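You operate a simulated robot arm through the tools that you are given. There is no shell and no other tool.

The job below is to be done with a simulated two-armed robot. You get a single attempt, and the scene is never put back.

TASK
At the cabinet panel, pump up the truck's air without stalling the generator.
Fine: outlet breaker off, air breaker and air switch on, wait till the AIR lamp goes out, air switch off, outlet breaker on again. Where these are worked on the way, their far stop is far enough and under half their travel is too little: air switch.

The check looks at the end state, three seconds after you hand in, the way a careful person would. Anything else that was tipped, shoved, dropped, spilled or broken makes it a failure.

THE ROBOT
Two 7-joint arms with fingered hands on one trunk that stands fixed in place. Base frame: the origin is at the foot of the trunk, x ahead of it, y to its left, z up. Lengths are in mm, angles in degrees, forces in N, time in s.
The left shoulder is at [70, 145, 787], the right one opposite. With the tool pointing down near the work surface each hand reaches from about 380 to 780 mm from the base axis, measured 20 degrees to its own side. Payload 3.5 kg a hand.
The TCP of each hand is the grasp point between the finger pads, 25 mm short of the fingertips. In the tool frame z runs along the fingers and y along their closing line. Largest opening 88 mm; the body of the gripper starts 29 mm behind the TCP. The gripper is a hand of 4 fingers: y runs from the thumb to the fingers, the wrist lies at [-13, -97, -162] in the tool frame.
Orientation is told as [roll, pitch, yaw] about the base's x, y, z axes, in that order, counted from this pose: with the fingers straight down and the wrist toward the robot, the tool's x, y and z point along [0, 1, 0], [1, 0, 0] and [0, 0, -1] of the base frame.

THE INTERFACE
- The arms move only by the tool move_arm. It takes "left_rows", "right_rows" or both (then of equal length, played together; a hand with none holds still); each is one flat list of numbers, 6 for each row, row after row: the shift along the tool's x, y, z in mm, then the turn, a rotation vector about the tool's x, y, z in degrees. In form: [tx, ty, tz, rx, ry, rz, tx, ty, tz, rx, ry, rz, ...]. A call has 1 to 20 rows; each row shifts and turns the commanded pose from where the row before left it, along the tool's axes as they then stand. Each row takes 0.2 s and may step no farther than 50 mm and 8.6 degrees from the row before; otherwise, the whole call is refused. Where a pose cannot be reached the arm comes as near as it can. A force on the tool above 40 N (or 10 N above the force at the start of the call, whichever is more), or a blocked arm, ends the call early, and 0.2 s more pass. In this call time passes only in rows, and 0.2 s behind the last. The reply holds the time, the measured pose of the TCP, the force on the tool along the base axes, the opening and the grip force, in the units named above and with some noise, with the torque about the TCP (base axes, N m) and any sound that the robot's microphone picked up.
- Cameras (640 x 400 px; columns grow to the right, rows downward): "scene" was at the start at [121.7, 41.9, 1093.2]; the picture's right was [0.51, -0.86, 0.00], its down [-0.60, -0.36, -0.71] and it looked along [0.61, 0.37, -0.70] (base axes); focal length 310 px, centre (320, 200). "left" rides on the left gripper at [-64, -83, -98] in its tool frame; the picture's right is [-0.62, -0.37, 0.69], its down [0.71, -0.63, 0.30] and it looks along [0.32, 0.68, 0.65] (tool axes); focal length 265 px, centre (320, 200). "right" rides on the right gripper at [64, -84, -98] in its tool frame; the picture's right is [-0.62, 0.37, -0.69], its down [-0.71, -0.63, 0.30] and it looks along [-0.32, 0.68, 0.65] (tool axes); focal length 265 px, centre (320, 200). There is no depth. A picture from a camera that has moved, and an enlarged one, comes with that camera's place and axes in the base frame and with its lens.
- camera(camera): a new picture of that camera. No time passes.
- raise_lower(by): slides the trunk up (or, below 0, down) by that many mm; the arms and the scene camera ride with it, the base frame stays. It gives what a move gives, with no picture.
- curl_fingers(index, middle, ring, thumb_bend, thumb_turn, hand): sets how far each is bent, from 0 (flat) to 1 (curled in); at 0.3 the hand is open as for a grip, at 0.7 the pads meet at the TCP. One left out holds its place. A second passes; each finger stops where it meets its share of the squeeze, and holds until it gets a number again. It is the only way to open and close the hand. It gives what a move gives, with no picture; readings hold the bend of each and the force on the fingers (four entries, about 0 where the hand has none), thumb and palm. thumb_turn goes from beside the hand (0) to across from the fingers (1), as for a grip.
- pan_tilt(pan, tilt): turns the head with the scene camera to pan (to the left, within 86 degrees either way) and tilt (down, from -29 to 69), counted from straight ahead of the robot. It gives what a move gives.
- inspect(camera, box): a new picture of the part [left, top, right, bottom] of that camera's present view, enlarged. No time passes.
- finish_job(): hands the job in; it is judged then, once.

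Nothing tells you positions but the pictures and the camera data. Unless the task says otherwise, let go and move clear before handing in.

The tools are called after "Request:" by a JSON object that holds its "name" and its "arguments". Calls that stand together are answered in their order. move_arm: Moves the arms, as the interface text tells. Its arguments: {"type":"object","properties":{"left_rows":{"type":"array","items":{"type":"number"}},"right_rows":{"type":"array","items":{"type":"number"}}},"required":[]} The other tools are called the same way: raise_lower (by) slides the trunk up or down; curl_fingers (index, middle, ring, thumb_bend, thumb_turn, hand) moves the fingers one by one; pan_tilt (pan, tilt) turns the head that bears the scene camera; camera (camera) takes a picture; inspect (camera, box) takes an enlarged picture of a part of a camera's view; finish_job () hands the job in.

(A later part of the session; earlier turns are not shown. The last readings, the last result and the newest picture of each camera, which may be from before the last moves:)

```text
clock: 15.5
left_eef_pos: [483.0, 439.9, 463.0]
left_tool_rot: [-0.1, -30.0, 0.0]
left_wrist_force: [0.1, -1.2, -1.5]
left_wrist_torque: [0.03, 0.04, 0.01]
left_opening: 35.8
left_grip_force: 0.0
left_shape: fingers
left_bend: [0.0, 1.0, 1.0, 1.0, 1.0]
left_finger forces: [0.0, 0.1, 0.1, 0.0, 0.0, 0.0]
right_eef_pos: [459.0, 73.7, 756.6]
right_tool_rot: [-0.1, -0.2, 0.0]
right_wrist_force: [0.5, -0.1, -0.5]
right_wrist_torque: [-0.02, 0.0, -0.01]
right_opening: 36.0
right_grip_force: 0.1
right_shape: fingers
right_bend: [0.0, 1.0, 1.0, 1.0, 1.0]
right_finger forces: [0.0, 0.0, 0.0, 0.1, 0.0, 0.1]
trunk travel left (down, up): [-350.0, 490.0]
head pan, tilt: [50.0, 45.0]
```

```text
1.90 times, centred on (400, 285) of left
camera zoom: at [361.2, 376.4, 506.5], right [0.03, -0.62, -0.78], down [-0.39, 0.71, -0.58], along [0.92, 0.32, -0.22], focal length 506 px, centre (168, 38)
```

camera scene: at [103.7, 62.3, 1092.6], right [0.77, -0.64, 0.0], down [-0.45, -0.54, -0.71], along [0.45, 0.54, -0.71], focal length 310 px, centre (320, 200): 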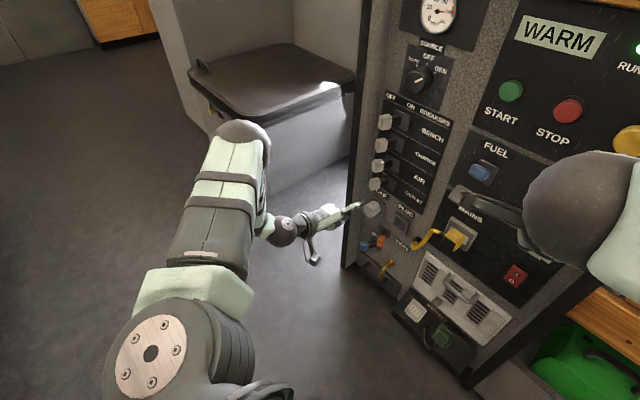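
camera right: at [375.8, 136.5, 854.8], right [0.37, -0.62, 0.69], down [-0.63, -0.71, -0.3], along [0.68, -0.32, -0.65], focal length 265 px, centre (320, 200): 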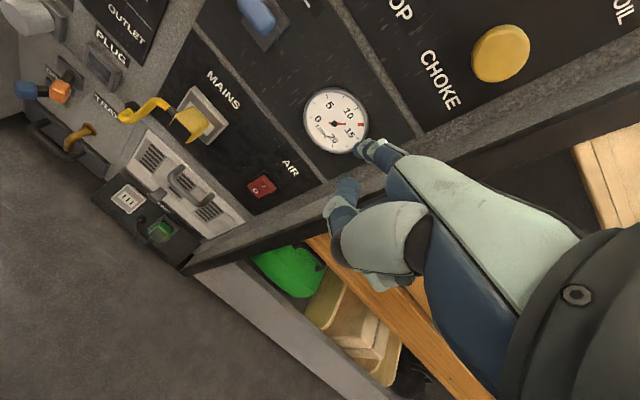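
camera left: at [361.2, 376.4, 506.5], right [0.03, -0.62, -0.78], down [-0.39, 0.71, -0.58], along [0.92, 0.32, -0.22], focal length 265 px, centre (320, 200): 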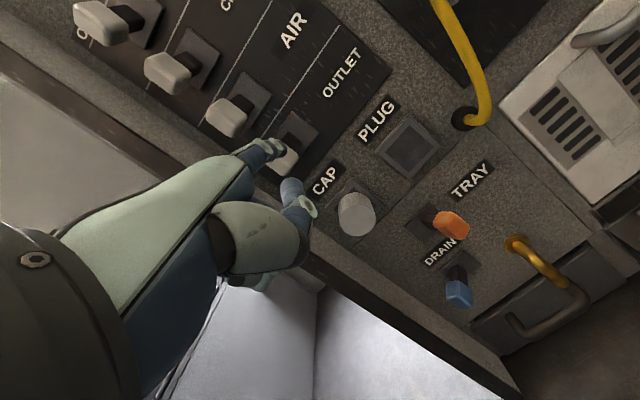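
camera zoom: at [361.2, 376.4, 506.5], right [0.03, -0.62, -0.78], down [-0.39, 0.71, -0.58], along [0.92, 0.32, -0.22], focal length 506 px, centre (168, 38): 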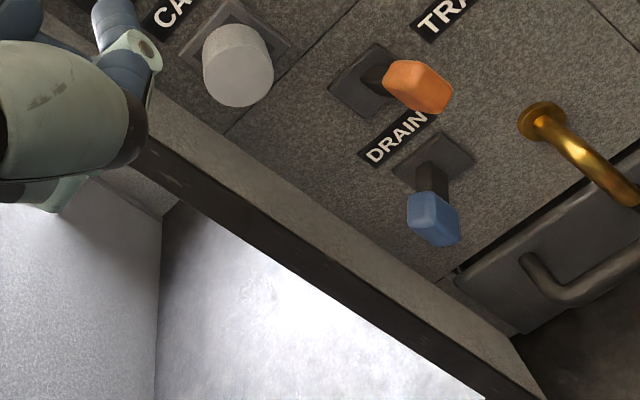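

The outlet reads OFF, and the jamb's inner face is near y≈529 with its front edge at x≈630. That leaves about 57 mm to the left of the AIR knob. I'll take the finger up and left of the AIR handle, still in front of it.

Request:
{"name": "move_arm", "arguments": {"left_rows": [21.3, 10.3, -17.9, 0, 0, 0, 21.3, 10.3, -17.9, 0, 0, 0, 21.3, 10.3, -17.9, 0, 0, 0, 0, 21.7, 12.5, 0, 0, 0, 0, 21.7, 12.5, 0, 0, 0]}}

Request:
{"name": "inspect", "arguments": {"camera": "scene", "box": [320, 80, 460, 250]}}

Request:
{"name": "inspect", "arguments": {"camera": "left", "box": [100, 40, 400, 240]}}

```text
clock: 16.7
left_eef_pos: [532.3, 505.1, 524.8]
left_tool_rot: [0.0, -29.9, 0.0]
left_wrist_force: [-0.4, -0.2, 1.1]
left_wrist_torque: [-0.01, 0.01, 0.01]
left_opening: 35.8
left_grip_force: 0.1
left_shape: fingers
left_bend: [0.0, 1.0, 1.0, 1.0, 1.0]
left_finger forces: [0.0, 0.1, 0.0, 0.0, 0.0, 0.0]
right_eef_pos: [457.8, 72.9, 755.7]
right_tool_rot: [0.0, 0.0, 0.0]
right_wrist_force: [0.8, -1.8, 0.2]
right_wrist_torque: [0.02, -0.01, 0.01]
right_opening: 35.8
right_grip_force: 0.0
right_shape: fingers
right_bend: [0.0, 1.0, 1.0, 1.0, 1.0]
right_finger forces: [0.0, 0.0, 0.1, 0.0, 0.0, 0.0]
trunk travel left (down, up): [-350.0, 490.0]
head pan, tilt: [50.0, 45.0]
```

```text
2.35 times, centred on (390, 165) of scene
camera zoom: at [104.2, 62.2, 1092.6], right [0.77, -0.64, 0.0], down [-0.45, -0.54, -0.71], along [0.45, 0.54, -0.71], focal length 730 px, centre (155, 282)
```

zoom: 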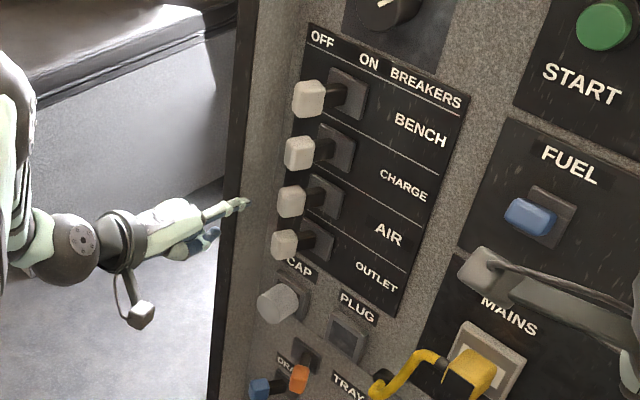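

```text
2.00 times, centred on (250, 140) of left
camera zoom: at [411.8, 440.4, 568.0], right [0.03, -0.62, -0.78], down [-0.39, 0.71, -0.58], along [0.92, 0.32, -0.23], focal length 531 px, centre (460, 320)
```

zoom: 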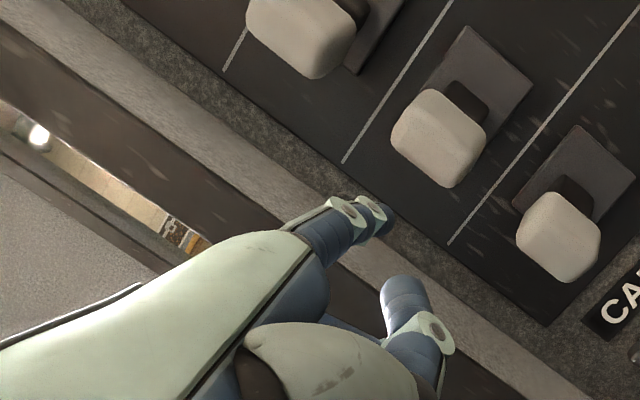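

The tip is at about [603, 493, 571], between the jamb and the AIR knob and at the knob's height. I'll go forward 50 mm, then sweep right to push the AIR breaker to ON.

Request:
{"name": "move_arm", "arguments": {"left_rows": [0, 21.7, 12.5, 0, 0, 0, 0, 21.7, 12.5, 0, 0, 0, -8, 0, 0, 0, 0, 0, -8, 0, 0, 0, 0, 0, -8, 0, 0, 0, 0, 0, -8, 0, 0, 0, 0, 0, -8, 0, 0, 0, 0, 0]}}

Request:
{"name": "inspect", "arguments": {"camera": "scene", "box": [320, 80, 460, 250]}}

Request:
{"name": "inspect", "arguments": {"camera": "left", "box": [100, 40, 400, 240]}}

```text
clock: 18.3
left_eef_pos: [583.8, 463.1, 524.2]
left_tool_rot: [0.0, -30.0, 0.0]
left_wrist_force: [0.1, -0.2, -0.4]
left_wrist_torque: [0.02, 0.03, 0.02]
left_opening: 35.8
left_grip_force: 0.1
left_shape: fingers
left_bend: [0.0, 1.0, 1.0, 1.0, 1.0]
left_finger forces: [0.0, 0.1, 0.0, 0.1, 0.0, 0.0]
right_eef_pos: [457.8, 71.9, 756.5]
right_tool_rot: [0.1, 0.1, -0.1]
right_wrist_force: [0.8, -0.5, 0.0]
right_wrist_torque: [0.01, 0.01, -0.01]
right_opening: 35.8
right_grip_force: 0.0
right_shape: fingers
right_bend: [0.0, 1.0, 1.0, 1.0, 1.0]
right_finger forces: [0.1, 0.1, 0.0, 0.0, 0.1, 0.1]
trunk travel left (down, up): [-350.0, 490.0]
head pan, tilt: [50.0, 45.0]
```

```text
2.35 times, centred on (390, 165) of scene
camera zoom: at [104.0, 62.1, 1092.6], right [0.77, -0.64, 0.0], down [-0.45, -0.54, -0.71], along [0.45, 0.54, -0.71], focal length 730 px, centre (155, 282)
```

zoom: 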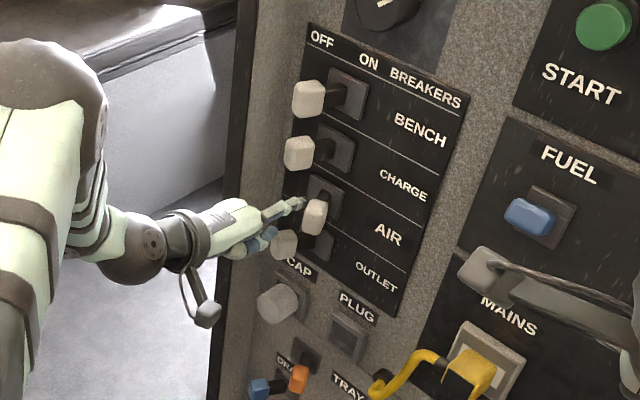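

```text
2.00 times, centred on (250, 140) of left
camera zoom: at [461.8, 399.6, 568.1], right [0.03, -0.62, -0.78], down [-0.39, 0.71, -0.58], along [0.92, 0.32, -0.23], focal length 531 px, centre (460, 320)
```

zoom: 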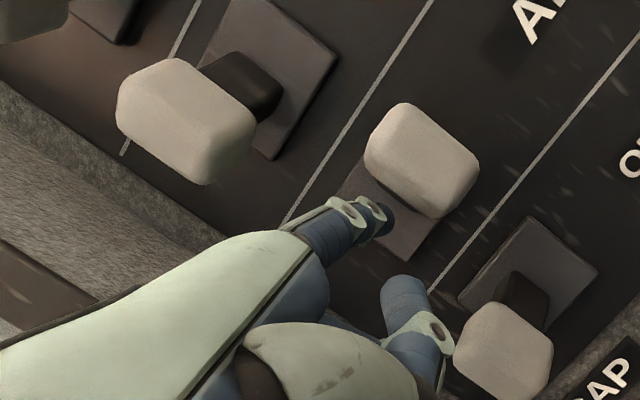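

The AIR breaker handle has gone over to ON, with its knob near y≈426. I'll nudge a few mm more to be sure it's home, then draw back.

Request:
{"name": "move_arm", "arguments": {"left_rows": [-3, 0, 0, 0, 0, 0, -3, 0, 0, 0, 0, 0]}}

Request:
{"name": "inspect", "arguments": {"camera": "left", "box": [100, 40, 400, 240]}}

Request:
{"name": "inspect", "arguments": {"camera": "scene", "box": [320, 80, 460, 250]}}

```text
clock: 18.9
left_eef_pos: [583.7, 457.4, 524.9]
left_tool_rot: [0.0, -30.0, -0.1]
left_wrist_force: [0.6, -0.2, 0.2]
left_wrist_torque: [-0.01, 0.0, 0.01]
left_opening: 36.0
left_grip_force: 0.4
left_shape: fingers
left_bend: [0.0, 1.0, 1.0, 1.0, 1.0]
left_finger forces: [0.2, 0.0, 0.1, 0.0, 0.0, 0.0]
right_eef_pos: [457.9, 72.2, 756.6]
right_tool_rot: [0.0, -0.1, 0.0]
right_wrist_force: [0.4, 0.4, 0.0]
right_wrist_torque: [0.01, 0.01, -0.01]
right_opening: 35.9
right_grip_force: 0.2
right_shape: fingers
right_bend: [0.0, 1.0, 1.0, 1.0, 1.0]
right_finger forces: [0.0, 0.0, 0.1, 0.1, 0.0, 0.0]
trunk travel left (down, up): [-350.0, 490.0]
head pan, tilt: [50.0, 45.0]
```

```text
2.00 times, centred on (250, 140) of left
camera zoom: at [461.6, 393.9, 567.9], right [0.03, -0.62, -0.78], down [-0.39, 0.71, -0.58], along [0.92, 0.32, -0.23], focal length 531 px, centre (460, 320)
```

zoom: 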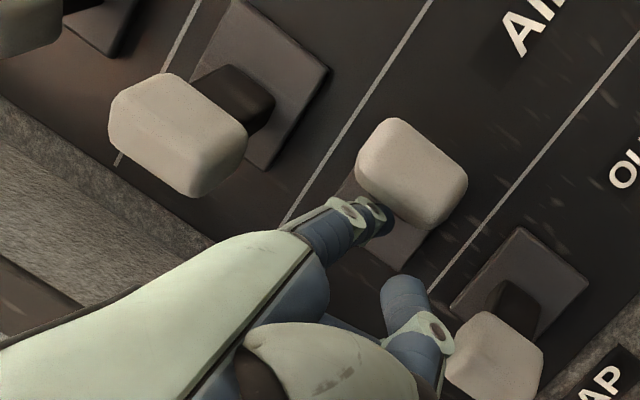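

```text
2.35 times, centred on (390, 165) of scene
camera zoom: at [104.0, 62.2, 1092.6], right [0.77, -0.64, 0.0], down [-0.45, -0.54, -0.71], along [0.45, 0.54, -0.71], focal length 730 px, centre (155, 282)
```

zoom: 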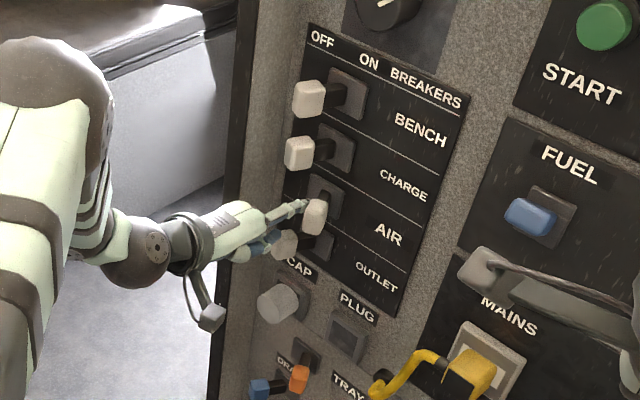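

The AIR breaker is at its ON stop. I'll pull the left hand back and park it ready on the left of the outlet knob, while the right hand pitches up and lowers in front of the red AIR rocker.

Request:
{"name": "move_arm", "arguments": {"left_rows": [12, 0, 0, 0, 0, 0, 0, -21.7, -12.5, 0, 0, 0, 0, -21.7, -12.5, 0, 0, 0, 0, -21.7, -12.5, 0, 0, 0, 0, -21.7, -12.5, 0, 0, 0, 11.3, -10.7, 18.5, 0, 0, 0, 11.3, -10.7, 18.5, 0, 0, 0, 11.3, -10.7, 18.5, 0, 0, 0, 0, 0, 0, 0, 0, 0, 0, 0, 0, 0, 0, 0, 0, 0, 0, 0, 0, 0, 0, 0, 0, 0, 0, 0], "right_rows": [0, 0, 0, -7.5, 0, 0, 0, 0, 0, -7.5, 0, 0, 0, 0, 0, -7.5, 0, 0, 0, 0, 0, -7.5, 0, 0, -2.1, -14.5, 35.6, 0, 0, 0, -2.1, -14.5, 35.6, 0, 0, 0, -2.1, -14.5, 35.6, 0, 0, 0, -2.1, -14.5, 35.6, 0, 0, 0, -2.1, -14.5, 35.6, 0, 0, 0, -2.1, -14.5, 35.6, 0, 0, 0, -2.1, -14.5, 35.6, 0, 0, 0, -2.1, -14.5, 35.6, 0, 0, 0]}}

Request:
{"name": "pan_tilt", "arguments": {"pan": 20, "tilt": 45}}

Request:
{"name": "camera", "arguments": {"camera": "scene"}}

Request:
{"name": "camera", "arguments": {"camera": "right"}}

Request:
{"name": "camera", "arguments": {"camera": "left"}}

```text
clock: 21.5
left_eef_pos: [483.2, 504.2, 459.1]
left_tool_rot: [0.1, -29.9, 0.0]
left_wrist_force: [-0.4, 0.3, -1.0]
left_wrist_torque: [-0.01, 0.01, 0.0]
left_opening: 35.9
left_grip_force: 0.1
left_shape: fingers
left_bend: [0.0, 1.0, 1.0, 1.0, 1.0]
left_finger forces: [0.0, 0.0, 0.0, 0.1, 0.0, 0.1]
right_eef_pos: [508.0, 52.3, 452.4]
right_tool_rot: [0.0, -30.2, 0.1]
right_wrist_force: [0.5, 0.2, -0.3]
right_wrist_torque: [0.03, 0.01, 0.0]
right_opening: 35.5
right_grip_force: 0.1
right_shape: fingers
right_bend: [0.0, 1.0, 1.0, 1.0, 1.0]
right_finger forces: [0.1, 0.0, 0.0, 0.1, 0.1, 0.0]
right hand out of reach, approached as far as the arm can: row 9
trunk travel left (down, up): [-350.0, 490.0]
head pan, tilt: [50.0, 45.0]
```

```text
clock: 22.4
left_eef_pos: [482.3, 503.3, 460.0]
left_tool_rot: [0.0, -30.0, 0.0]
left_wrist_force: [-0.6, 0.7, 0.2]
left_wrist_torque: [0.01, 0.0, -0.02]
left_opening: 36.1
left_grip_force: 0.0
left_shape: fingers
left_bend: [0.0, 1.0, 1.0, 1.0, 1.0]
left_finger forces: [0.0, 0.0, 0.1, 0.1, 0.1, 0.0]
right_eef_pos: [507.8, 51.8, 453.6]
right_tool_rot: [0.0, -30.0, 0.0]
right_wrist_force: [-0.5, -0.7, -0.6]
right_wrist_torque: [-0.05, -0.03, -0.01]
right_opening: 35.7
right_grip_force: 0.1
right_shape: fingers
right_bend: [0.0, 1.0, 1.0, 1.0, 1.0]
right_finger forces: [0.0, 0.0, 0.0, 0.0, 0.1, 0.0]
trunk travel left (down, up): [-350.0, 490.0]
head pan, tilt: [20.0, 45.0]
```

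```text
taken
camera scene: at [128.1, 27.8, 1092.6], right [0.34, -0.94, 0.0], down [-0.66, -0.24, -0.71], along [0.66, 0.24, -0.71], focal length 310 px, centre (320, 200)
```

scene: 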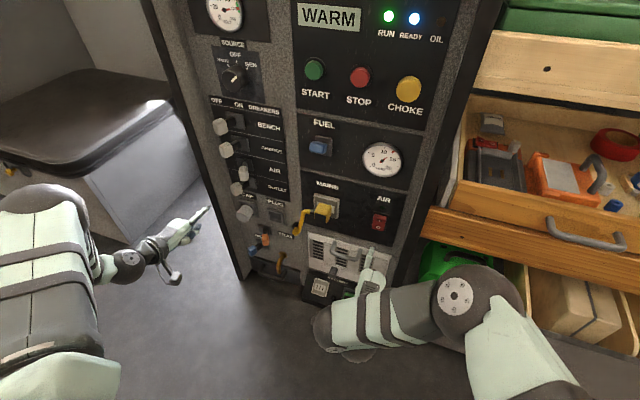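

```text
taken
camera right: at [387.0, 115.8, 496.8], right [-0.03, -0.62, 0.78], down [-0.39, -0.71, -0.58], along [0.92, -0.32, -0.22], focal length 265 px, centre (320, 200)
```

right: 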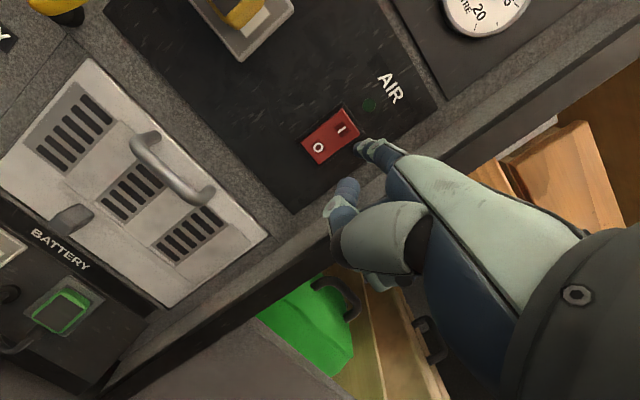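

```text
taken
camera left: at [362.2, 439.8, 503.8], right [0.03, -0.62, -0.78], down [-0.39, 0.71, -0.58], along [0.92, 0.32, -0.23], focal length 265 px, centre (320, 200)
```

left: 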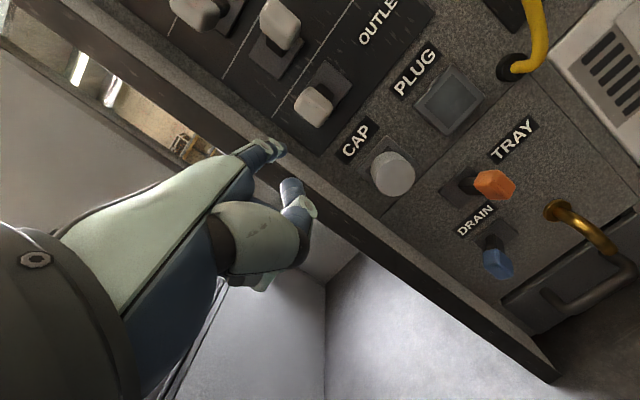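

Both hands are in place. The AIR breaker is ON and OUTLET is OFF, and the right fingertip is in front of the rocker. I'll zoom in to place the tip against the "I" end.

Request:
{"name": "inspect", "arguments": {"camera": "right", "box": [260, 60, 440, 200]}}

Request:
{"name": "inspect", "arguments": {"camera": "scene", "box": [310, 170, 450, 300]}}

Request:
{"name": "inspect", "arguments": {"camera": "scene", "box": [200, 90, 300, 230]}}

```text
2.86 times, centred on (350, 130) of right
camera zoom: at [387.0, 115.8, 496.8], right [-0.03, -0.62, 0.78], down [-0.39, -0.71, -0.58], along [0.92, -0.32, -0.22], focal length 758 px, centre (234, 400)
```

zoom: 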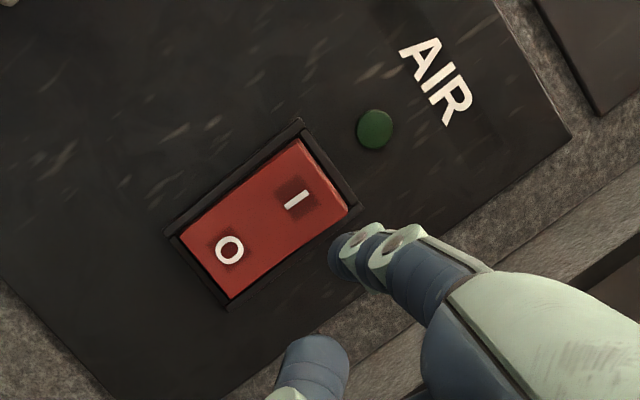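

```text
3.08 times, centred on (380, 235) of scene
camera zoom: at [128.1, 27.8, 1092.6], right [0.34, -0.94, 0.0], down [-0.66, -0.24, -0.71], along [0.66, 0.24, -0.71], focal length 954 px, centre (135, 92)
```

zoom: 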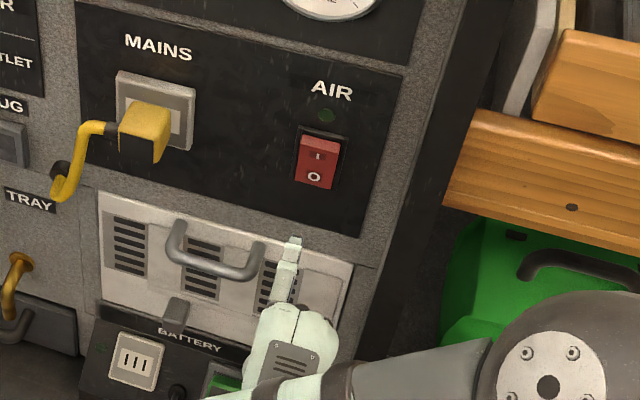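

```text
2.86 times, centred on (250, 160) of scene
camera zoom: at [128.1, 27.8, 1092.6], right [0.34, -0.94, 0.0], down [-0.66, -0.24, -0.71], along [0.66, 0.24, -0.71], focal length 886 px, centre (520, 314)
```

zoom: 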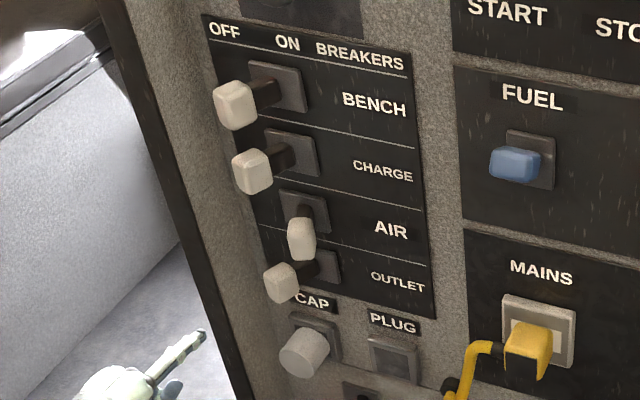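

The tip is at about [582, 63, 495], and the "I" mark at about [674, 64, 492] with the rocker's pivot near z≈476. I'll move forward and press the top end in small steps.

Request:
{"name": "move_arm", "arguments": {"right_rows": [0, 22, 11, 0, 0, 0, 0, 21.1, 12.2, 0, 0, 0, 0, 21.1, 12.2, 0, 0, 0, 0, 3.46, 2, 0, 0, 0, 0, 3.46, 2, 0, 0, 0, 0, 3.46, 2, 0, 0, 0, 0, 3.46, 2, 0, 0, 0]}}

Request:
{"name": "inspect", "arguments": {"camera": "right", "box": [260, 60, 440, 200]}}

Request:
{"name": "inspect", "arguments": {"camera": "scene", "box": [310, 170, 450, 300]}}

```text
clock: 24.0
left_eef_pos: [482.7, 503.4, 460.1]
left_tool_rot: [0.0, -30.0, 0.0]
left_wrist_force: [0.5, 0.5, -0.5]
left_wrist_torque: [-0.02, -0.02, -0.01]
left_opening: 36.0
left_grip_force: 0.0
left_shape: fingers
left_bend: [0.0, 1.0, 1.0, 1.0, 1.0]
left_finger forces: [0.0, 0.0, 0.0, 0.0, 0.0, 0.0]
right_eef_pos: [596.9, 53.0, 454.7]
right_tool_rot: [-0.1, -30.1, 0.2]
right_wrist_force: [1.1, 0.2, 0.3]
right_wrist_torque: [0.02, 0.03, 0.0]
right_opening: 35.8
right_grip_force: 0.0
right_shape: fingers
right_bend: [0.0, 1.0, 1.0, 1.0, 1.0]
right_finger forces: [0.0, 0.0, 0.0, 0.0, 0.0, 0.0]
trunk travel left (down, up): [-350.0, 490.0]
head pan, tilt: [20.0, 45.0]
```

```text
2.86 times, centred on (350, 130) of right
camera zoom: at [476.6, 116.6, 497.8], right [-0.03, -0.62, 0.78], down [-0.39, -0.72, -0.58], along [0.92, -0.32, -0.22], focal length 758 px, centre (234, 400)
```

zoom: 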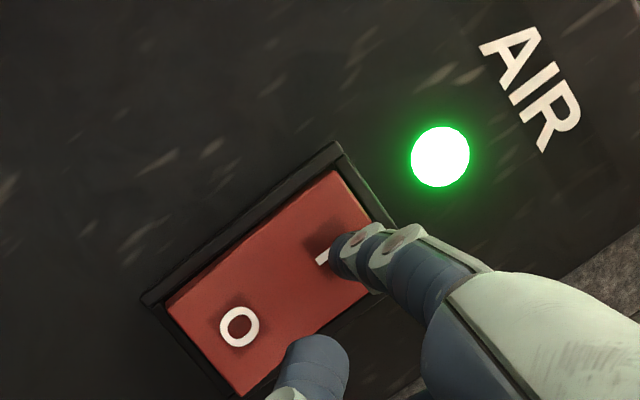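

```text
3.08 times, centred on (380, 235) of scene
camera zoom: at [128.2, 27.8, 1092.6], right [0.34, -0.94, 0.0], down [-0.66, -0.24, -0.71], along [0.66, 0.24, -0.71], focal length 954 px, centre (135, 92)
```

zoom: 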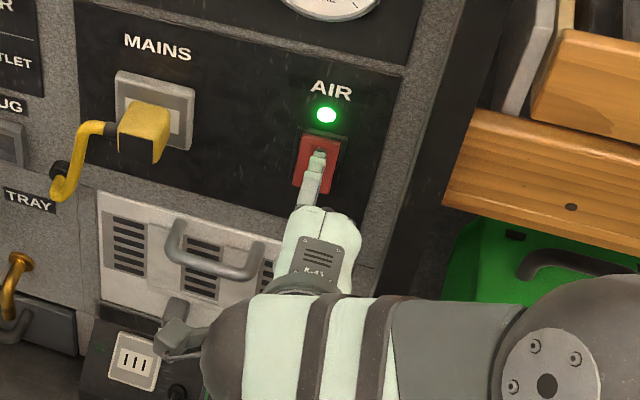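

The AIR lamp is lit, so the pump is running. I'll press a little further to be sure the rocker is at its far stop, and check the engine lamps.

Request:
{"name": "move_arm", "arguments": {"right_rows": [0, 1.73, 1, 0, 0, 0, 0, 1.73, 1, 0, 0, 0]}}

Request:
{"name": "inspect", "arguments": {"camera": "right", "box": [260, 60, 440, 200]}}

Request:
{"name": "inspect", "arguments": {"camera": "scene", "box": [290, 0, 460, 120]}}

```text
clock: 24.6
left_eef_pos: [482.4, 502.8, 460.8]
left_tool_rot: [-0.1, -29.9, 0.0]
left_wrist_force: [-0.5, -0.7, -0.5]
left_wrist_torque: [0.04, 0.0, -0.04]
left_opening: 36.0
left_grip_force: 0.1
left_shape: fingers
left_bend: [0.0, 1.0, 1.0, 1.0, 1.0]
left_finger forces: [0.1, 0.0, 0.1, 0.0, 0.0, 0.0]
right_eef_pos: [597.7, 53.6, 453.1]
right_tool_rot: [0.0, -29.9, 0.2]
right_wrist_force: [-15.5, -1.2, 2.2]
right_wrist_torque: [0.05, -0.85, 0.06]
right_opening: 35.9
right_grip_force: 7.2
right_shape: fingers
right_bend: [0.0, 1.0, 1.0, 1.0, 1.0]
right_finger forces: [15.3, 0.0, 0.1, 0.0, 0.1, 0.0]
trunk travel left (down, up): [-350.0, 490.0]
head pan, tilt: [20.0, 45.0]
```

```text
2.86 times, centred on (350, 130) of right
camera zoom: at [478.0, 117.5, 498.3], right [-0.02, -0.62, 0.78], down [-0.39, -0.72, -0.58], along [0.92, -0.32, -0.23], focal length 758 px, centre (234, 400)
```

zoom: 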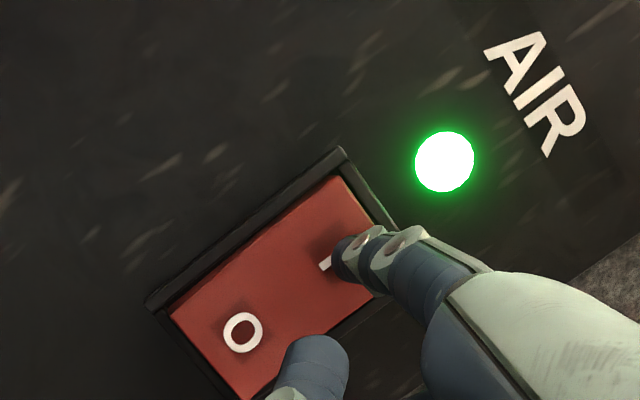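

```text
3.33 times, centred on (375, 60) of scene
camera zoom: at [126.2, 27.6, 1092.8], right [0.34, -0.94, 0.0], down [-0.66, -0.24, -0.71], along [0.67, 0.24, -0.71], focal length 1034 px, centre (137, 667)
```

zoom: 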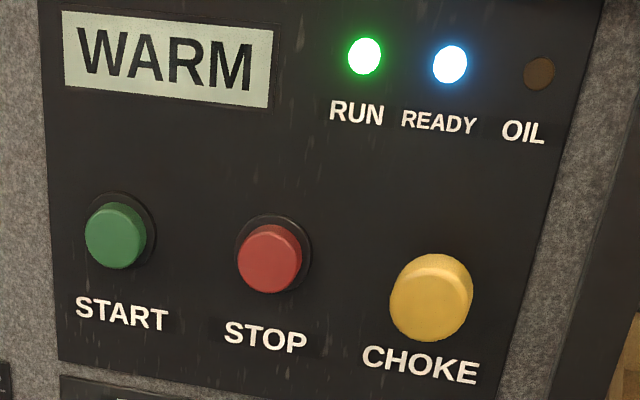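

The rocker is against its far stop at 15 N, and RUN and READY are still lit. I'll back the finger off and lower it to the "O" end while the pump runs.

Request:
{"name": "move_arm", "arguments": {"right_rows": [0, -17.3, -10, 0, 0, 0, 0, -17.3, -10, 0, 0, 0, 0, -9.2, 16, 0, 0, 0, 0, -9.2, 16, 0, 0, 0]}}

Request:
{"name": "camera", "arguments": {"camera": "right"}}

Request:
{"name": "inspect", "arguments": {"camera": "scene", "box": [310, 170, 450, 300]}}

```text
clock: 25.6
left_eef_pos: [484.1, 504.4, 459.2]
left_tool_rot: [0.1, -30.0, 0.0]
left_wrist_force: [-0.5, -0.2, -0.5]
left_wrist_torque: [-0.01, 0.01, 0.01]
left_opening: 36.0
left_grip_force: 0.0
left_shape: fingers
left_bend: [0.0, 1.0, 1.0, 1.0, 1.0]
left_finger forces: [0.1, 0.0, 0.0, 0.0, 0.0, 0.1]
right_eef_pos: [560.8, 52.7, 417.6]
right_tool_rot: [0.1, -30.0, 0.0]
right_wrist_force: [-0.2, 0.5, 0.4]
right_wrist_torque: [0.01, 0.0, 0.02]
right_opening: 35.7
right_grip_force: 0.1
right_shape: fingers
right_bend: [0.0, 1.0, 1.0, 1.0, 1.0]
right_finger forces: [0.1, 0.0, 0.1, 0.1, 0.0, 0.0]
trunk travel left (down, up): [-350.0, 490.0]
head pan, tilt: [20.0, 45.0]
```

```text
taken
camera right: at [440.3, 116.5, 461.3], right [-0.03, -0.62, 0.78], down [-0.39, -0.71, -0.58], along [0.92, -0.32, -0.22], focal length 265 px, centre (320, 200)
```

right: 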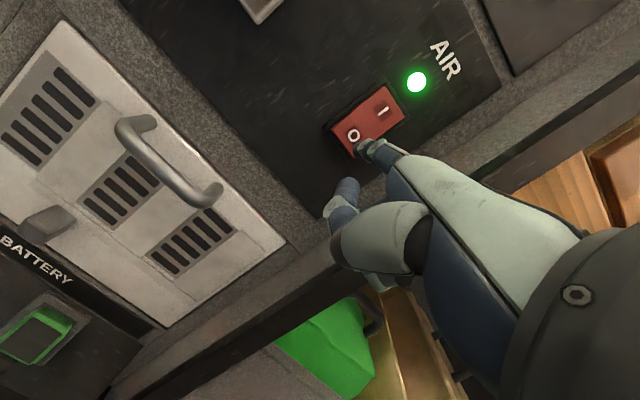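

```text
3.08 times, centred on (380, 235) of scene
camera zoom: at [128.3, 27.8, 1092.6], right [0.34, -0.94, 0.0], down [-0.66, -0.24, -0.71], along [0.66, 0.24, -0.71], focal length 954 px, centre (135, 92)
```

zoom: 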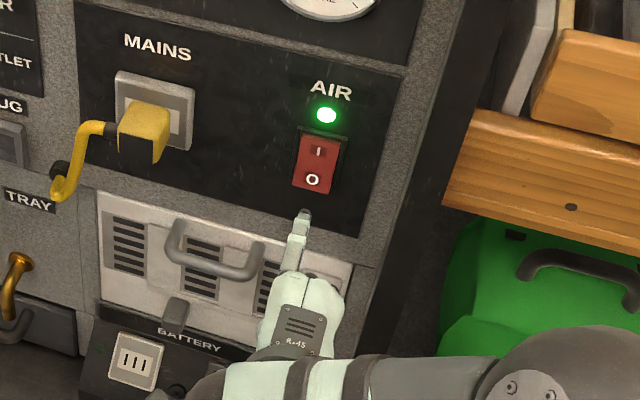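

The rocker holds at I with the lamp lit, and the finger waits level with the O end. I'll let time pass and watch the lamp.

Request:
{"name": "move_arm", "arguments": {"right_rows": [0, 0, 0, 0, 0, 0, 0, 0, 0, 0, 0, 0, 0, 0, 0, 0, 0, 0, 0, 0, 0, 0, 0, 0, 0, 0, 0, 0, 0, 0, 0, 0, 0, 0, 0, 0, 0, 0, 0, 0, 0, 0, 0, 0, 0, 0, 0, 0, 0, 0, 0, 0, 0, 0, 0, 0, 0, 0, 0, 0, 0, 0, 0, 0, 0, 0, 0, 0, 0, 0, 0, 0, 0, 0, 0, 0, 0, 0, 0, 0, 0, 0, 0, 0, 0, 0, 0, 0, 0, 0, 0, 0, 0, 0, 0, 0, 0, 0, 0, 0, 0, 0, 0, 0, 0, 0, 0, 0, 0, 0, 0, 0, 0, 0, 0, 0, 0, 0, 0, 0]}}

Request:
{"name": "inspect", "arguments": {"camera": "scene", "box": [200, 0, 460, 240]}}

```text
clock: 29.8
left_eef_pos: [483.5, 503.7, 460.3]
left_tool_rot: [0.0, -29.9, -0.1]
left_wrist_force: [-0.1, -0.3, 0.0]
left_wrist_torque: [-0.01, -0.02, 0.01]
left_opening: 36.0
left_grip_force: 0.0
left_shape: fingers
left_bend: [0.0, 1.0, 1.0, 1.0, 1.0]
left_finger forces: [0.1, 0.1, 0.0, 0.0, 0.0, 0.0]
right_eef_pos: [561.8, 51.7, 417.4]
right_tool_rot: [0.0, -30.0, 0.0]
right_wrist_force: [0.4, 0.3, -0.6]
right_wrist_torque: [-0.04, -0.04, 0.0]
right_opening: 35.7
right_grip_force: 0.0
right_shape: fingers
right_bend: [0.0, 1.0, 1.0, 1.0, 1.0]
right_finger forces: [0.1, 0.0, 0.0, 0.0, 0.0, 0.0]
trunk travel left (down, up): [-350.0, 490.0]
head pan, tilt: [20.0, 45.0]
```

```text
1.67 times, centred on (330, 120) of scene
camera zoom: at [128.1, 27.8, 1092.6], right [0.34, -0.94, 0.0], down [-0.66, -0.24, -0.71], along [0.66, 0.24, -0.71], focal length 517 px, centre (303, 333)
```

zoom: 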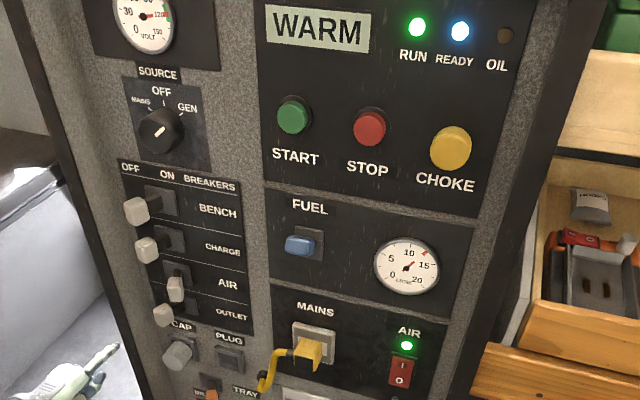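

The engine is running and the AIR lamp is still lit. I'll keep waiting.

Request:
{"name": "move_arm", "arguments": {"right_rows": [0, 0, 0, 0, 0, 0, 0, 0, 0, 0, 0, 0, 0, 0, 0, 0, 0, 0, 0, 0, 0, 0, 0, 0, 0, 0, 0, 0, 0, 0, 0, 0, 0, 0, 0, 0, 0, 0, 0, 0, 0, 0, 0, 0, 0, 0, 0, 0, 0, 0, 0, 0, 0, 0, 0, 0, 0, 0, 0, 0, 0, 0, 0, 0, 0, 0, 0, 0, 0, 0, 0, 0, 0, 0, 0, 0, 0, 0, 0, 0, 0, 0, 0, 0, 0, 0, 0, 0, 0, 0, 0, 0, 0, 0, 0, 0, 0, 0, 0, 0, 0, 0, 0, 0, 0, 0, 0, 0, 0, 0, 0, 0, 0, 0, 0, 0, 0, 0, 0, 0]}}

Request:
{"name": "inspect", "arguments": {"camera": "scene", "box": [200, 0, 460, 240]}}

```text
clock: 34.0
left_eef_pos: [483.5, 504.3, 459.9]
left_tool_rot: [0.0, -30.1, 0.0]
left_wrist_force: [-0.1, 1.4, 0.4]
left_wrist_torque: [-0.03, 0.03, -0.02]
left_opening: 36.0
left_grip_force: 0.0
left_shape: fingers
left_bend: [0.0, 1.0, 1.0, 1.0, 1.0]
left_finger forces: [0.0, 0.0, 0.0, 0.0, 0.1, 0.0]
right_eef_pos: [561.8, 53.1, 417.2]
right_tool_rot: [0.0, -29.9, 0.0]
right_wrist_force: [0.0, -0.3, 0.1]
right_wrist_torque: [-0.04, 0.02, -0.01]
right_opening: 35.9
right_grip_force: 0.1
right_shape: fingers
right_bend: [0.0, 1.0, 1.0, 1.0, 1.0]
right_finger forces: [0.1, 0.1, 0.0, 0.0, 0.0, 0.0]
trunk travel left (down, up): [-350.0, 490.0]
head pan, tilt: [20.0, 45.0]
```

```text
1.67 times, centred on (330, 120) of scene
camera zoom: at [128.1, 27.8, 1092.6], right [0.34, -0.94, 0.0], down [-0.66, -0.24, -0.71], along [0.66, 0.24, -0.71], focal length 517 px, centre (303, 333)
```

zoom: 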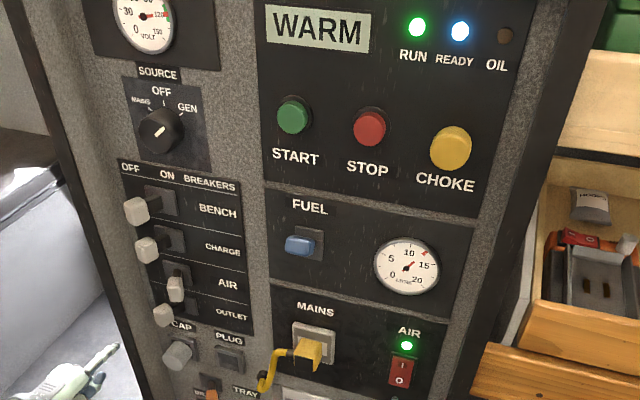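

The lamp is still lit and everything is steady, so I'll keep waiting.

Request:
{"name": "move_arm", "arguments": {"right_rows": [0, 0, 0, 0, 0, 0, 0, 0, 0, 0, 0, 0, 0, 0, 0, 0, 0, 0, 0, 0, 0, 0, 0, 0, 0, 0, 0, 0, 0, 0, 0, 0, 0, 0, 0, 0, 0, 0, 0, 0, 0, 0, 0, 0, 0, 0, 0, 0, 0, 0, 0, 0, 0, 0, 0, 0, 0, 0, 0, 0, 0, 0, 0, 0, 0, 0, 0, 0, 0, 0, 0, 0, 0, 0, 0, 0, 0, 0, 0, 0, 0, 0, 0, 0, 0, 0, 0, 0, 0, 0, 0, 0, 0, 0, 0, 0, 0, 0, 0, 0, 0, 0, 0, 0, 0, 0, 0, 0, 0, 0, 0, 0, 0, 0, 0, 0, 0, 0, 0, 0]}}

Request:
{"name": "inspect", "arguments": {"camera": "scene", "box": [200, 0, 460, 240]}}

```text
clock: 38.2
left_eef_pos: [483.2, 503.9, 459.7]
left_tool_rot: [0.0, -30.0, 0.0]
left_wrist_force: [-0.2, 0.7, -0.4]
left_wrist_torque: [-0.03, -0.02, -0.01]
left_opening: 35.9
left_grip_force: 0.1
left_shape: fingers
left_bend: [0.0, 1.0, 1.0, 1.0, 1.0]
left_finger forces: [0.0, 0.0, 0.0, 0.0, 0.1, 0.0]
right_eef_pos: [559.8, 52.2, 416.2]
right_tool_rot: [0.1, -30.0, -0.1]
right_wrist_force: [0.1, -0.5, -0.5]
right_wrist_torque: [0.02, -0.01, 0.0]
right_opening: 35.8
right_grip_force: 0.1
right_shape: fingers
right_bend: [0.0, 1.0, 1.0, 1.0, 1.0]
right_finger forces: [0.0, 0.0, 0.1, 0.0, 0.0, 0.1]
trunk travel left (down, up): [-350.0, 490.0]
head pan, tilt: [20.0, 45.0]
```

```text
1.67 times, centred on (330, 120) of scene
camera zoom: at [128.1, 27.8, 1092.6], right [0.34, -0.94, 0.0], down [-0.66, -0.24, -0.71], along [0.66, 0.24, -0.71], focal length 517 px, centre (303, 333)
```

zoom: 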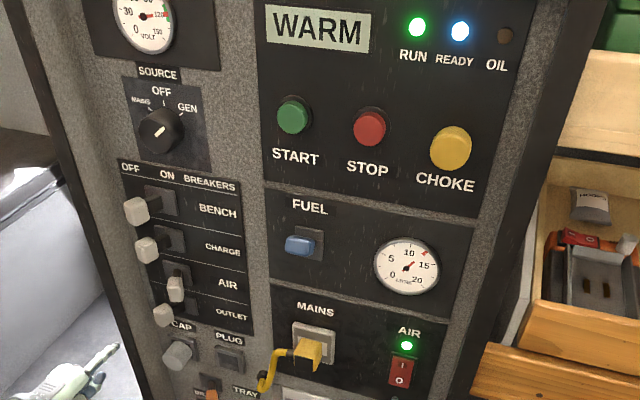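

The lamp is still on with no change elsewhere. I'll wait on.

Request:
{"name": "move_arm", "arguments": {"right_rows": [0, 0, 0, 0, 0, 0, 0, 0, 0, 0, 0, 0, 0, 0, 0, 0, 0, 0, 0, 0, 0, 0, 0, 0, 0, 0, 0, 0, 0, 0, 0, 0, 0, 0, 0, 0, 0, 0, 0, 0, 0, 0, 0, 0, 0, 0, 0, 0, 0, 0, 0, 0, 0, 0, 0, 0, 0, 0, 0, 0, 0, 0, 0, 0, 0, 0, 0, 0, 0, 0, 0, 0, 0, 0, 0, 0, 0, 0, 0, 0, 0, 0, 0, 0, 0, 0, 0, 0, 0, 0, 0, 0, 0, 0, 0, 0, 0, 0, 0, 0, 0, 0, 0, 0, 0, 0, 0, 0, 0, 0, 0, 0, 0, 0, 0, 0, 0, 0, 0, 0]}}

Request:
{"name": "inspect", "arguments": {"camera": "scene", "box": [200, 0, 460, 240]}}

```text
clock: 42.4
left_eef_pos: [483.7, 504.5, 460.0]
left_tool_rot: [0.0, -30.1, 0.1]
left_wrist_force: [0.4, -0.4, -0.5]
left_wrist_torque: [0.0, 0.01, 0.01]
left_opening: 35.8
left_grip_force: 0.0
left_shape: fingers
left_bend: [0.0, 1.0, 1.0, 1.0, 1.0]
left_finger forces: [0.0, 0.0, 0.1, 0.1, 0.0, 0.0]
right_eef_pos: [560.4, 53.0, 418.4]
right_tool_rot: [0.0, -30.0, 0.0]
right_wrist_force: [0.4, -0.1, -0.7]
right_wrist_torque: [-0.01, -0.03, -0.05]
right_opening: 35.9
right_grip_force: 0.0
right_shape: fingers
right_bend: [0.0, 1.0, 1.0, 1.0, 1.0]
right_finger forces: [0.0, 0.0, 0.0, 0.0, 0.0, 0.0]
trunk travel left (down, up): [-350.0, 490.0]
head pan, tilt: [20.0, 45.0]
```

```text
1.67 times, centred on (330, 120) of scene
camera zoom: at [128.1, 27.8, 1092.6], right [0.34, -0.94, 0.0], down [-0.66, -0.24, -0.71], along [0.66, 0.24, -0.71], focal length 517 px, centre (303, 333)
```

zoom: 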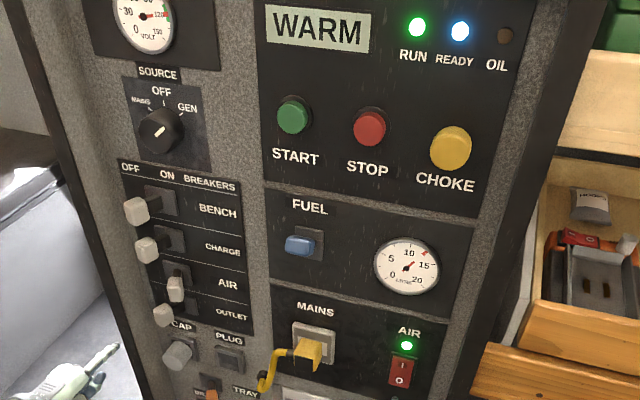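

The AIR lamp is still lit after about 18 s. I'll wait through two more spells and look after each.

Request:
{"name": "move_arm", "arguments": {"right_rows": [0, 0, 0, 0, 0, 0, 0, 0, 0, 0, 0, 0, 0, 0, 0, 0, 0, 0, 0, 0, 0, 0, 0, 0, 0, 0, 0, 0, 0, 0, 0, 0, 0, 0, 0, 0, 0, 0, 0, 0, 0, 0, 0, 0, 0, 0, 0, 0, 0, 0, 0, 0, 0, 0, 0, 0, 0, 0, 0, 0, 0, 0, 0, 0, 0, 0, 0, 0, 0, 0, 0, 0, 0, 0, 0, 0, 0, 0, 0, 0, 0, 0, 0, 0, 0, 0, 0, 0, 0, 0, 0, 0, 0, 0, 0, 0, 0, 0, 0, 0, 0, 0, 0, 0, 0, 0, 0, 0, 0, 0, 0, 0, 0, 0, 0, 0, 0, 0, 0, 0]}}

Request:
{"name": "inspect", "arguments": {"camera": "scene", "box": [200, 0, 460, 240]}}

Request:
{"name": "move_arm", "arguments": {"right_rows": [0, 0, 0, 0, 0, 0, 0, 0, 0, 0, 0, 0, 0, 0, 0, 0, 0, 0, 0, 0, 0, 0, 0, 0, 0, 0, 0, 0, 0, 0, 0, 0, 0, 0, 0, 0, 0, 0, 0, 0, 0, 0, 0, 0, 0, 0, 0, 0, 0, 0, 0, 0, 0, 0, 0, 0, 0, 0, 0, 0, 0, 0, 0, 0, 0, 0, 0, 0, 0, 0, 0, 0, 0, 0, 0, 0, 0, 0, 0, 0, 0, 0, 0, 0, 0, 0, 0, 0, 0, 0, 0, 0, 0, 0, 0, 0, 0, 0, 0, 0, 0, 0, 0, 0, 0, 0, 0, 0, 0, 0, 0, 0, 0, 0, 0, 0, 0, 0, 0, 0]}}

Request:
{"name": "inspect", "arguments": {"camera": "scene", "box": [200, 0, 460, 240]}}

```text
clock: 46.6
left_eef_pos: [483.9, 504.8, 459.5]
left_tool_rot: [0.0, -30.0, 0.1]
left_wrist_force: [0.5, 0.5, -0.8]
left_wrist_torque: [0.0, 0.01, 0.02]
left_opening: 35.9
left_grip_force: 0.2
left_shape: fingers
left_bend: [0.0, 1.0, 1.0, 1.0, 1.0]
left_finger forces: [0.0, 0.0, 0.0, 0.0, 0.0, 0.0]
right_eef_pos: [560.4, 52.3, 417.3]
right_tool_rot: [0.0, -30.0, 0.0]
right_wrist_force: [-0.9, 0.0, -1.1]
right_wrist_torque: [0.02, -0.01, -0.01]
right_opening: 35.8
right_grip_force: 0.1
right_shape: fingers
right_bend: [0.0, 1.0, 1.0, 1.0, 1.0]
right_finger forces: [0.1, 0.0, 0.0, 0.0, 0.1, 0.1]
trunk travel left (down, up): [-350.0, 490.0]
head pan, tilt: [20.0, 45.0]
```

```text
1.67 times, centred on (330, 120) of scene
camera zoom: at [128.1, 27.8, 1092.6], right [0.34, -0.94, 0.0], down [-0.66, -0.24, -0.71], along [0.66, 0.24, -0.71], focal length 517 px, centre (303, 333)
```

zoom: 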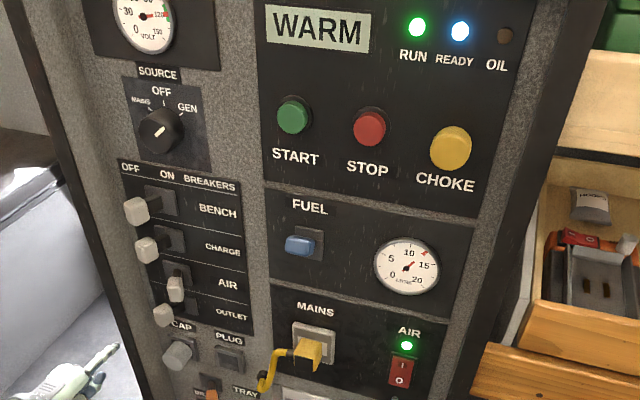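

```text
clock: 50.8
left_eef_pos: [483.4, 503.2, 459.6]
left_tool_rot: [0.0, -30.0, 0.0]
left_wrist_force: [-0.2, 0.9, 1.0]
left_wrist_torque: [-0.01, -0.03, 0.02]
left_opening: 36.1
left_grip_force: 0.1
left_shape: fingers
left_bend: [0.0, 1.0, 1.0, 1.0, 1.0]
left_finger forces: [0.0, 0.0, 0.0, 0.1, 0.1, 0.1]
right_eef_pos: [559.9, 53.1, 418.6]
right_tool_rot: [0.0, -30.0, 0.1]
right_wrist_force: [-0.3, 0.3, 0.7]
right_wrist_torque: [-0.01, -0.01, 0.01]
right_opening: 35.7
right_grip_force: 0.0
right_shape: fingers
right_bend: [0.0, 1.0, 1.0, 1.0, 1.0]
right_finger forces: [0.1, 0.1, 0.0, 0.0, 0.0, 0.1]
trunk travel left (down, up): [-350.0, 490.0]
head pan, tilt: [20.0, 45.0]
```

```text
1.67 times, centred on (330, 120) of scene
camera zoom: at [128.1, 27.8, 1092.6], right [0.34, -0.94, 0.0], down [-0.66, -0.24, -0.71], along [0.66, 0.24, -0.71], focal length 517 px, centre (303, 333)
```

zoom: 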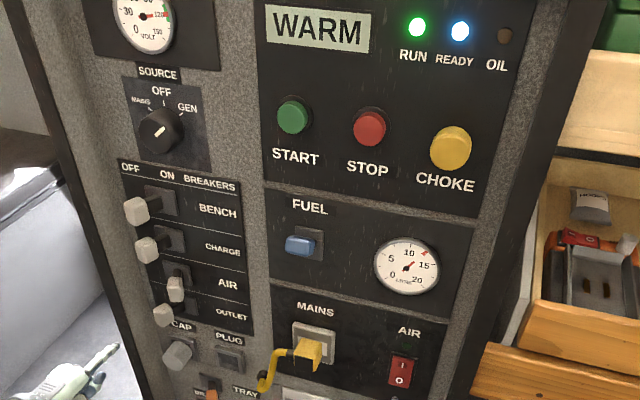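

The AIR lamp has gone out and the engine is still running. I'll press the "O" end of the rocker with the right finger.

Request:
{"name": "move_arm", "arguments": {"right_rows": [0, 10.4, 6, 0, 0, 0, 0, 10.4, 6, 0, 0, 0, 0, 3.46, 2, 0, 0, 0, 0, 3.46, 2, 0, 0, 0, 0, 3.46, 2, 0, 0, 0, 0, 3.46, 2, 0, 0, 0]}}

Request:
{"name": "inspect", "arguments": {"camera": "right", "box": [260, 40, 460, 200]}}

Request:
{"name": "inspect", "arguments": {"camera": "scene", "box": [310, 170, 450, 300]}}

```text
clock: 52.2
left_eef_pos: [482.0, 504.3, 461.4]
left_tool_rot: [0.0, -30.1, 0.0]
left_wrist_force: [0.0, -0.7, -0.4]
left_wrist_torque: [0.01, 0.0, -0.04]
left_opening: 35.7
left_grip_force: 0.1
left_shape: fingers
left_bend: [0.0, 1.0, 1.0, 1.0, 1.0]
left_finger forces: [0.0, 0.0, 0.0, 0.0, 0.1, 0.1]
right_eef_pos: [598.3, 54.3, 416.7]
right_tool_rot: [0.1, -29.8, 0.3]
right_wrist_force: [-21.4, -0.8, 3.1]
right_wrist_torque: [0.09, -1.22, 0.09]
right_opening: 36.0
right_grip_force: 10.8
right_shape: fingers
right_bend: [0.0, 1.0, 1.0, 1.0, 1.0]
right_finger forces: [20.8, 0.0, 0.0, 0.0, 0.1, 0.0]
trunk travel left (down, up): [-350.0, 490.0]
head pan, tilt: [20.0, 45.0]
```

```text
2.50 times, centred on (360, 120) of right
camera zoom: at [477.0, 117.9, 461.1], right [-0.02, -0.62, 0.78], down [-0.39, -0.72, -0.58], along [0.92, -0.32, -0.23], focal length 664 px, centre (220, 400)
```

zoom: 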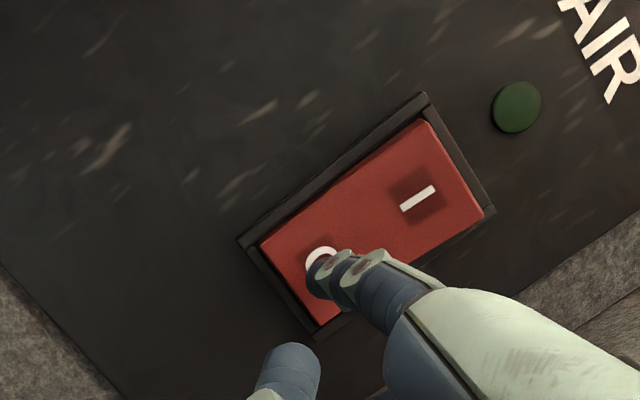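

```text
3.08 times, centred on (380, 235) of scene
camera zoom: at [125.6, 27.7, 1092.9], right [0.34, -0.94, 0.0], down [-0.66, -0.24, -0.71], along [0.67, 0.24, -0.71], focal length 954 px, centre (135, 92)
```

zoom: 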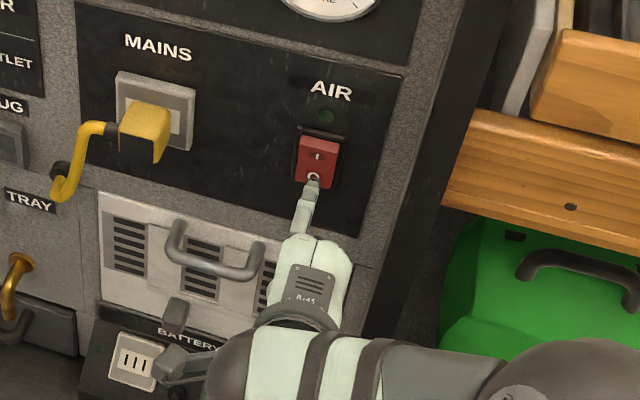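

The O end is at its stop at 21 N, and the lamp stays dark. I'll pull the right hand back and confirm the rocker stays at O.

Request:
{"name": "move_arm", "arguments": {"right_rows": [0, -21.7, -12.5, 0, 0, 0, 0, -21.7, -12.5, 0, 0, 0, 0, -21.7, -12.5, 0, 0, 0, 0, -21.7, -12.5, 0, 0, 0]}}

Request:
{"name": "inspect", "arguments": {"camera": "right", "box": [260, 40, 460, 200]}}

Request:
{"name": "inspect", "arguments": {"camera": "scene", "box": [310, 170, 450, 300]}}

Request:
{"name": "inspect", "arguments": {"camera": "left", "box": [160, 0, 460, 200]}}

```text
clock: 53.2
left_eef_pos: [483.1, 503.0, 458.8]
left_tool_rot: [0.0, -30.0, 0.1]
left_wrist_force: [-0.2, 0.7, 0.4]
left_wrist_torque: [0.01, 0.0, -0.01]
left_opening: 35.9
left_grip_force: 0.0
left_shape: fingers
left_bend: [0.0, 1.0, 1.0, 1.0, 1.0]
left_finger forces: [0.0, 0.0, 0.0, 0.0, 0.0, 0.0]
right_eef_pos: [501.9, 53.4, 418.1]
right_tool_rot: [0.0, -30.1, 0.0]
right_wrist_force: [0.5, 0.4, 0.6]
right_wrist_torque: [0.02, 0.0, -0.03]
right_opening: 35.8
right_grip_force: 0.2
right_shape: fingers
right_bend: [0.0, 1.0, 1.0, 1.0, 1.0]
right_finger forces: [0.0, 0.0, 0.0, 0.0, 0.0, 0.0]
trunk travel left (down, up): [-350.0, 490.0]
head pan, tilt: [20.0, 45.0]
```

```text
2.50 times, centred on (360, 120) of right
camera zoom: at [380.7, 116.9, 462.3], right [-0.03, -0.62, 0.78], down [-0.39, -0.72, -0.58], along [0.92, -0.32, -0.22], focal length 664 px, centre (220, 400)
```

zoom: 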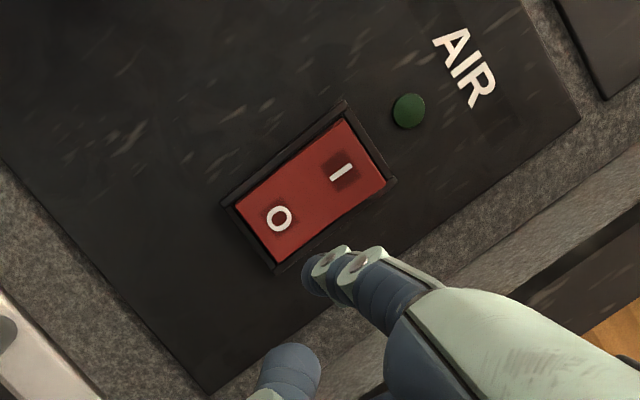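

```text
3.08 times, centred on (380, 235) of scene
camera zoom: at [128.1, 27.9, 1092.6], right [0.34, -0.94, 0.0], down [-0.66, -0.24, -0.71], along [0.66, 0.24, -0.71], focal length 954 px, centre (135, 92)
```

zoom: 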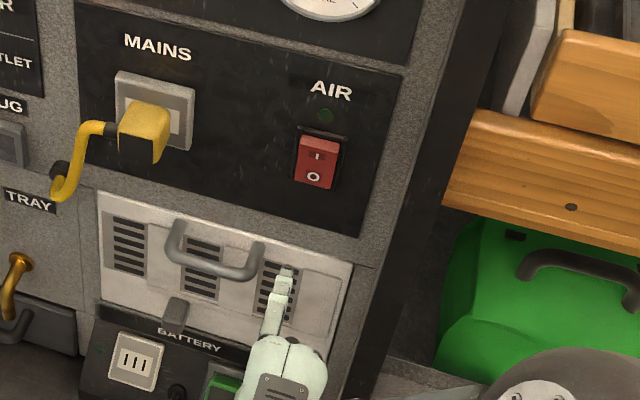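

```text
2.00 times, centred on (310, 100) of left
camera zoom: at [362.1, 439.8, 503.8], right [0.03, -0.62, -0.78], down [-0.39, 0.71, -0.58], along [0.92, 0.32, -0.23], focal length 531 px, centre (340, 400)
```

zoom: 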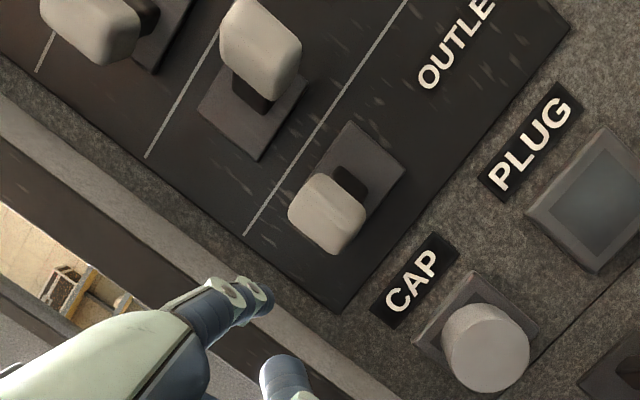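

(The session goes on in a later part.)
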